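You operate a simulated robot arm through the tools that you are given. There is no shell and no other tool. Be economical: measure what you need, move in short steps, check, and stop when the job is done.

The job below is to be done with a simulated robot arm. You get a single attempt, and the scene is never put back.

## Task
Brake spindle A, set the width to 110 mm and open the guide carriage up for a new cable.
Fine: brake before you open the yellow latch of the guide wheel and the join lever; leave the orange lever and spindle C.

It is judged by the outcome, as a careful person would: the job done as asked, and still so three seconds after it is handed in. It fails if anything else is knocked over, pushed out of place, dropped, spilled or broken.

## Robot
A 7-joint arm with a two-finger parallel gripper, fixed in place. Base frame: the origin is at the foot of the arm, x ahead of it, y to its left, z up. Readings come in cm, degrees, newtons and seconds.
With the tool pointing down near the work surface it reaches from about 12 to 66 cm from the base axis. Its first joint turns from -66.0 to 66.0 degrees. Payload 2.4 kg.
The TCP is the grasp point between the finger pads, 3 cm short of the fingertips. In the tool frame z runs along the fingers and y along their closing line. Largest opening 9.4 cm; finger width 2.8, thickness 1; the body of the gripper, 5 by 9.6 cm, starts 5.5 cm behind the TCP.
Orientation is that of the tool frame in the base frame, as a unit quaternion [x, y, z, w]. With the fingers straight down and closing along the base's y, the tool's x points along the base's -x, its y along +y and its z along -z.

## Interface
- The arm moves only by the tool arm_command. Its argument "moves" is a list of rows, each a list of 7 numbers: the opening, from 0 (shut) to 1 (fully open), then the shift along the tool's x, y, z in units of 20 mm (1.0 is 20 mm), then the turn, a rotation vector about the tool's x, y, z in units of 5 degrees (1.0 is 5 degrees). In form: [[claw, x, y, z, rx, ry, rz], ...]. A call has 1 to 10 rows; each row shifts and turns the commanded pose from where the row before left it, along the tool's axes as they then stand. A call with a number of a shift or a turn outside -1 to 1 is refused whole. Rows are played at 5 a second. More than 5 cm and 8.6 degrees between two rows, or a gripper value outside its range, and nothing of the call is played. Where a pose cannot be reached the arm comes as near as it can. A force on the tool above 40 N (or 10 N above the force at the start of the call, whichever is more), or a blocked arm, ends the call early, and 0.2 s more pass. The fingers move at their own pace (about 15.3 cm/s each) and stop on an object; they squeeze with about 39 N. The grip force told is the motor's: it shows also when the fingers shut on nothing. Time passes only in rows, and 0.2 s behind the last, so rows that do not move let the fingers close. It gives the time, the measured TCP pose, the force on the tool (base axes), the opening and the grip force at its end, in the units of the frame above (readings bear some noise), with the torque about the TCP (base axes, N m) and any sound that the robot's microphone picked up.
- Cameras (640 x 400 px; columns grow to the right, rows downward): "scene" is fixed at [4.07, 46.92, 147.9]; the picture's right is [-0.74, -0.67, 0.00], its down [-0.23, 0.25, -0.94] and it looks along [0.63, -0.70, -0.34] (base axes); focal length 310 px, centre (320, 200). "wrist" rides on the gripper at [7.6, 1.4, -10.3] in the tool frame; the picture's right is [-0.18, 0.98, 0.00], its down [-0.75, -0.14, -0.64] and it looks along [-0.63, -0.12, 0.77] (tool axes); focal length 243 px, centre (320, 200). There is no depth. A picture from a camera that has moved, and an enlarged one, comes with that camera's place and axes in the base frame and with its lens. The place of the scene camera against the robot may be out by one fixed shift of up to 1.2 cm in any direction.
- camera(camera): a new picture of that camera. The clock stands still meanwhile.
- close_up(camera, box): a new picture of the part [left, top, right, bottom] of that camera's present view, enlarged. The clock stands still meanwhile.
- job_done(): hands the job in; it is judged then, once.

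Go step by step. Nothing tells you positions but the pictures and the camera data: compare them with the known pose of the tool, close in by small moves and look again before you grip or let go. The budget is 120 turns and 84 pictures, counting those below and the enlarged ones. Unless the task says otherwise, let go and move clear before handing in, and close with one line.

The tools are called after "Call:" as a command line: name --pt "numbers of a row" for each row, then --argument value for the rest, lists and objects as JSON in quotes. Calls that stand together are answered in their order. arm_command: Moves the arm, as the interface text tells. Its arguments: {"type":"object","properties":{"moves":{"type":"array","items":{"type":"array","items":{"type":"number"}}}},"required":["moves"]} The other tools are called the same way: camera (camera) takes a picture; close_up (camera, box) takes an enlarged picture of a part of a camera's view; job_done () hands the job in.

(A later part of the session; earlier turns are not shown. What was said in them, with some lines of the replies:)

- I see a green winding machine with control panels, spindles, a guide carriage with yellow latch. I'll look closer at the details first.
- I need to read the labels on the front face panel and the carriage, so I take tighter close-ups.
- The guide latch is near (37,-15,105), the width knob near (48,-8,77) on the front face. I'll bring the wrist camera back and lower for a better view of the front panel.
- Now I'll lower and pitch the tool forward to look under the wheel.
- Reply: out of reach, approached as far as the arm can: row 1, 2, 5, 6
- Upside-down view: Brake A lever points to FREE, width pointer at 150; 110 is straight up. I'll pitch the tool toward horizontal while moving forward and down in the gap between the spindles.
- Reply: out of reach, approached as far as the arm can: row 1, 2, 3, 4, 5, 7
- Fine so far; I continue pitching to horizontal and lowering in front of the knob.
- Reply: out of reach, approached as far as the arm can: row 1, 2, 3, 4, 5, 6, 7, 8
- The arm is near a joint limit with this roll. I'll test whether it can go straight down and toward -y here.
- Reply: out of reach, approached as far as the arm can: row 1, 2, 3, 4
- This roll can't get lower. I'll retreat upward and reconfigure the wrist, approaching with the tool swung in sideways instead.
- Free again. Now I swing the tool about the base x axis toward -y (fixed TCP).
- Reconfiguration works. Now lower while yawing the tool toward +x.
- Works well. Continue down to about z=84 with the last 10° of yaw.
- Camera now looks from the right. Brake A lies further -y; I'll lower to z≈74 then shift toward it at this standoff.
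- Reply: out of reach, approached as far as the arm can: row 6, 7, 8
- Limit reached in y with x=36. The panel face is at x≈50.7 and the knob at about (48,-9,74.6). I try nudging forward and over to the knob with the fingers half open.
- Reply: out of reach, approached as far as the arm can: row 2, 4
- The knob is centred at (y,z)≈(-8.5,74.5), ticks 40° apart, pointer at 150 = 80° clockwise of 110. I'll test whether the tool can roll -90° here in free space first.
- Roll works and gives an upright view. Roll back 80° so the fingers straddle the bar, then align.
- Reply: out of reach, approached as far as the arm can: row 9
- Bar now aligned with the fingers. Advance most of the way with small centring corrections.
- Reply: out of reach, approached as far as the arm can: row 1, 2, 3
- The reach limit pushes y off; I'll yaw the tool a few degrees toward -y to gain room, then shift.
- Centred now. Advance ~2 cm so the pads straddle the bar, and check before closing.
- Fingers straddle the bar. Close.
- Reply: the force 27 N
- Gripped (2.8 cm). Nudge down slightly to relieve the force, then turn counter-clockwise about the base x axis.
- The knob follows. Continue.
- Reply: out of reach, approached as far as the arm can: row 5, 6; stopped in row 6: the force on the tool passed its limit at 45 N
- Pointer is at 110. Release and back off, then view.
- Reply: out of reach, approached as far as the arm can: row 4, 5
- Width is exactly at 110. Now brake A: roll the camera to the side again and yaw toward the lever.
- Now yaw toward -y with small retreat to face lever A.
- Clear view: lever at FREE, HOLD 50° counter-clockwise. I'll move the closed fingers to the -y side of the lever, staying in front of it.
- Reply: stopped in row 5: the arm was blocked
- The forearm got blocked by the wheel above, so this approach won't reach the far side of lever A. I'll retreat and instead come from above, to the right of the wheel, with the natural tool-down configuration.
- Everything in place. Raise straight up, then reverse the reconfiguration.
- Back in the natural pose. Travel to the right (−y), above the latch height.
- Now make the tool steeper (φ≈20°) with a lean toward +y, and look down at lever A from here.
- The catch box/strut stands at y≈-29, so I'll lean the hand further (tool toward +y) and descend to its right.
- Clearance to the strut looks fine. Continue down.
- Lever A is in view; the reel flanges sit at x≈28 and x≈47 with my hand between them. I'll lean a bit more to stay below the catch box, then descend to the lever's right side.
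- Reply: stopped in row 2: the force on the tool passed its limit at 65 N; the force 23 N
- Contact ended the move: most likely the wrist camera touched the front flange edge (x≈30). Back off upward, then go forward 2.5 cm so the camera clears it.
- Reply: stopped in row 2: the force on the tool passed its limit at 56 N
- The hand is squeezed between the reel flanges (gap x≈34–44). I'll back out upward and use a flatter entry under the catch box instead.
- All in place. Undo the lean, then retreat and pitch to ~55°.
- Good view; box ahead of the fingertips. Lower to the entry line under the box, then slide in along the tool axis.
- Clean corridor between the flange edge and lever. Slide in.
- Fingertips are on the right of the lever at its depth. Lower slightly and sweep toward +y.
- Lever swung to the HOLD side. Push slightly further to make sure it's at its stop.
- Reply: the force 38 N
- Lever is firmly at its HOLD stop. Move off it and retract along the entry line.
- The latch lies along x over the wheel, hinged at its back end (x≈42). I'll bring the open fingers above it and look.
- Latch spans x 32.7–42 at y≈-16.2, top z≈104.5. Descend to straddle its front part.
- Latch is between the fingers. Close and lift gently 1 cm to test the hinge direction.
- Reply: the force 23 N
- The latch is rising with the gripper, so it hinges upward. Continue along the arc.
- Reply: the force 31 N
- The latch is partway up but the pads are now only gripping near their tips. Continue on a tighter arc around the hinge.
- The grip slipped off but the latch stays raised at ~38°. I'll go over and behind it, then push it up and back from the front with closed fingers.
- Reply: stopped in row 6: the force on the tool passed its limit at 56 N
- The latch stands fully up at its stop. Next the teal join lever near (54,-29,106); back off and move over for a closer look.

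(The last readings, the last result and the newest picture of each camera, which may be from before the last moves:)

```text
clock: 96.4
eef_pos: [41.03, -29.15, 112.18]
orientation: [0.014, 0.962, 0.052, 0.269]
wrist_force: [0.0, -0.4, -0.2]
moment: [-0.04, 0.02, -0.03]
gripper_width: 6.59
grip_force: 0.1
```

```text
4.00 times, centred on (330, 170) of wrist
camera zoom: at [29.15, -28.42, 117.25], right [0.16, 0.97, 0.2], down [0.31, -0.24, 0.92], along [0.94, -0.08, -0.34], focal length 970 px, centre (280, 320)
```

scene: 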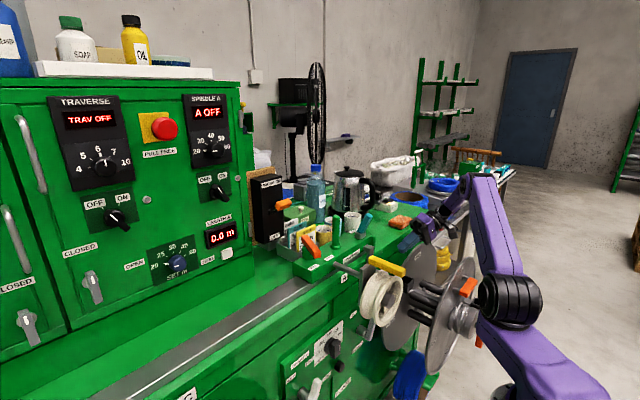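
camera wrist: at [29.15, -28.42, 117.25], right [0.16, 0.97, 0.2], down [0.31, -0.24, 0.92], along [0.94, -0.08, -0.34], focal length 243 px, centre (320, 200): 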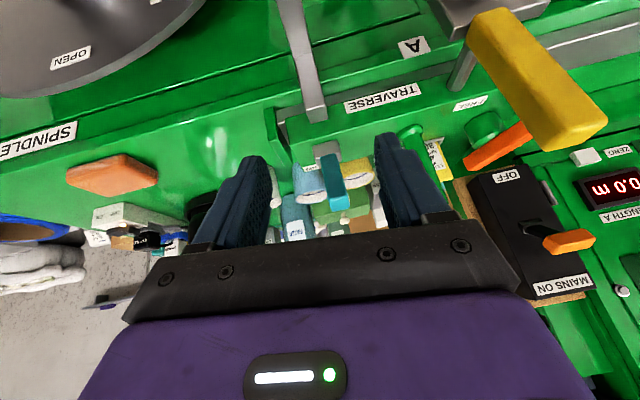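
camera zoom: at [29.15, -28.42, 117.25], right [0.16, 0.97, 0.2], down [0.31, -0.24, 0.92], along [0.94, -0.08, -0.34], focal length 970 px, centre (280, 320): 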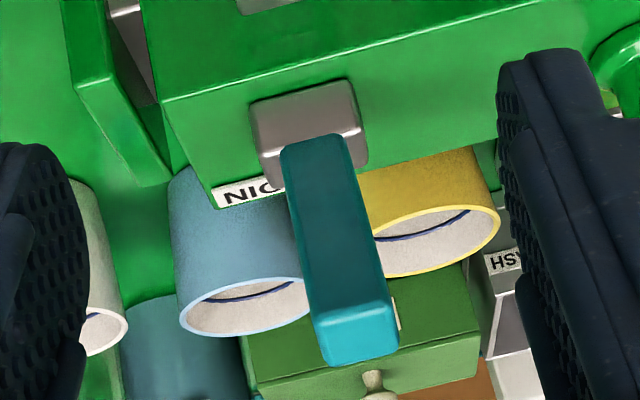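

The join lever leans toward the robot (tip ≈(52,-28.7,110)); cups are ~10 cm behind it. I'll close the fingers, come up in front of it, and push it gently +x.

Call:
arm_command --pt "0 0 0 0 0 0 0" --pt "0 -0.74 0.1 0.86 0 0 0" --pt "0 -0.74 0.1 0.86 0 0 0" --pt "0 -0.74 0.1 0.86 0 0 0"

Call:
camera --camera "wrist"

```text
clock: 97.4
eef_pos: [47.48, -28.42, 110.32]
orientation: [0.014, 0.962, 0.051, 0.268]
wrist_force: [-0.2, 0.0, -0.2]
moment: [0.02, -0.01, 0.0]
gripper_width: 0.0
grip_force: 32.9
```

```text
8 pictures are left
camera wrist: at [35.6, -27.57, 115.19], right [0.16, 0.97, 0.2], down [0.31, -0.24, 0.92], along [0.94, -0.08, -0.34], focal length 243 px, centre (320, 200)
```

wrist: 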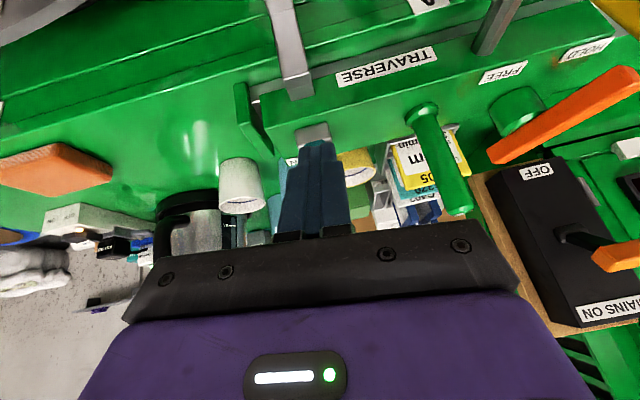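

Aligned in front of it. Push +x.

Call:
arm_command --pt "0 -0.64 0 0.39 0 0 0" --pt "0 -0.64 0 0.39 0 0 0" --pt "0 -0.64 0 0.39 0 0 0"

Call:
close_up --camera "scene" --box '[320, 190, 430, 300]'

```text
clock: 98.2
eef_pos: [52.09, -28.32, 110.19]
orientation: [0.013, 0.962, 0.053, 0.268]
wrist_force: [-0.4, -0.5, 0.7]
moment: [0.02, 0.01, 0.0]
gripper_width: 0.01
grip_force: 32.6
```

```text
3.64 times, centred on (375, 245) of scene
camera zoom: at [4.07, 46.92, 147.9], right [-0.74, -0.67, 0.0], down [-0.23, 0.25, -0.94], along [0.63, -0.7, -0.34], focal length 1127 px, centre (120, 36)
```

zoom: 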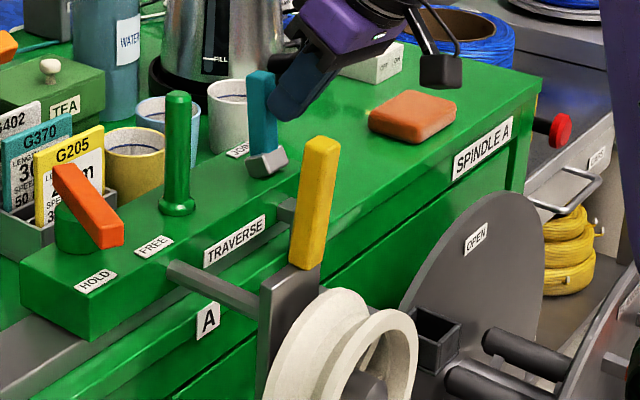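

The lever swings easily. Continue to its stop.

Call:
arm_command --pt "0 -0.55 0 0.35 0 0 0" --pt "0 -0.55 0 0.35 0 0 0" --pt "0 -0.4 0 0.25 0 0 0"

Call:
close_up --camera "scene" --box '[320, 190, 430, 300]'

```text
clock: 98.9
eef_pos: [54.05, -28.36, 110.19]
orientation: [0.011, 0.963, 0.056, 0.262]
wrist_force: [-18.3, 5.8, 12.1]
moment: [0.01, 0.04, 0.18]
gripper_width: 0.0
grip_force: 33.0
stopped in row 3: the force on the tool passed its limit at 54 N (the readings are from after the stop); the commanded pose is now the measured one
```

```text
3.64 times, centred on (375, 245) of scene
camera zoom: at [3.98, 46.96, 147.89], right [-0.74, -0.67, 0.0], down [-0.23, 0.25, -0.94], along [0.63, -0.7, -0.34], focal length 1127 px, centre (120, 36)
```

zoom: 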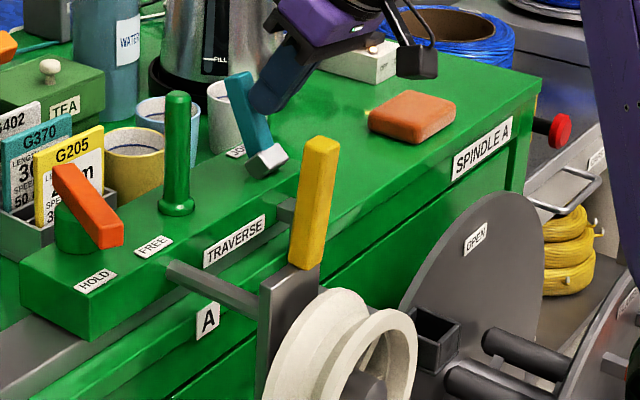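

The join lever has reached its far stop. Retract clear and check everything.

Call:
arm_command --pt "0 0.7 0 -0.4 0 0 0" --pt "0 0.7 0 -0.6 0 0 0" --pt "0 0.7 0 -0.7 0 0 0" --pt "0 0.4 0 -1 0 0 0" --pt "0 0.4 0 -1 0 0 0" --pt "0 0.4 0 -1 0 0 0" --pt "0 0.4 0 -1 0 0 0" --pt "0 0.4 0 -1 0 0 0"

Call:
camera --camera "scene"

Call:
close_up --camera "scene" --box '[280, 200, 460, 380]'

Call:
close_up --camera "scene" --box '[290, 300, 410, 400]'

```text
clock: 100.7
eef_pos: [40.2, -29.41, 117.38]
orientation: [0.012, 0.963, 0.054, 0.264]
wrist_force: [0.9, 0.0, 0.1]
moment: [0.01, -0.02, -0.01]
gripper_width: 0.0
grip_force: 33.3
```

```text
5 pictures are left
```

scene: 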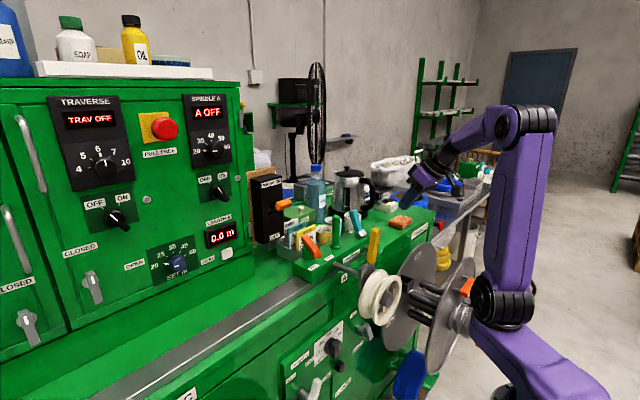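

```text
2.22 times, centred on (370, 290) of scene
camera zoom: at [4.07, 46.92, 147.9], right [-0.74, -0.67, 0.0], down [-0.23, 0.25, -0.94], along [0.63, -0.7, -0.34], focal length 689 px, centre (209, 0)
```

zoom: 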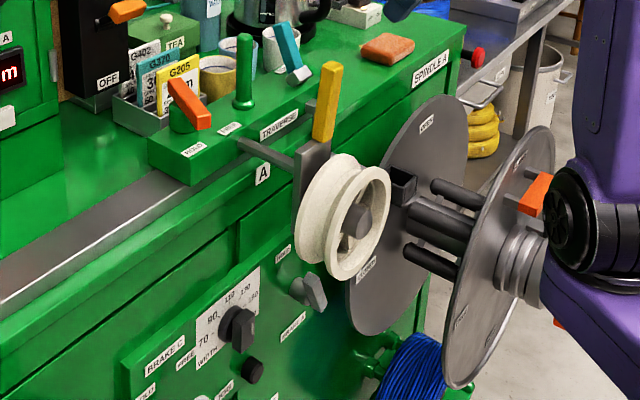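

```text
4.00 times, centred on (350, 350) of scene
camera zoom: at [4.07, 46.92, 147.9], right [-0.74, -0.67, 0.0], down [-0.23, 0.25, -0.94], along [0.63, -0.7, -0.34], focal length 1240 px, centre (200, -400)
```

zoom: 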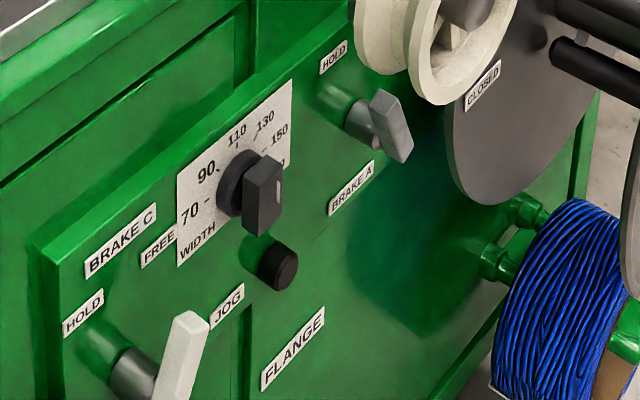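

Brake A is at HOLD, the width pointer at 110, the yellow latch stands up and the join lever is over at its far stop. The orange lever and spindle C are untouched and the arm is clear, so I hand it in.

Call:
job_done

```text
The job is handed in.
```

The job is handed in: spindle A is braked, the width is set to 110 mm, and then the yellow latch and join lever were opened. While I was reaching the brake lever the arm was blocked once near the guide wheel, and the hand touched spindle A's reel flanges twice; nothing looked moved in the final pictures.
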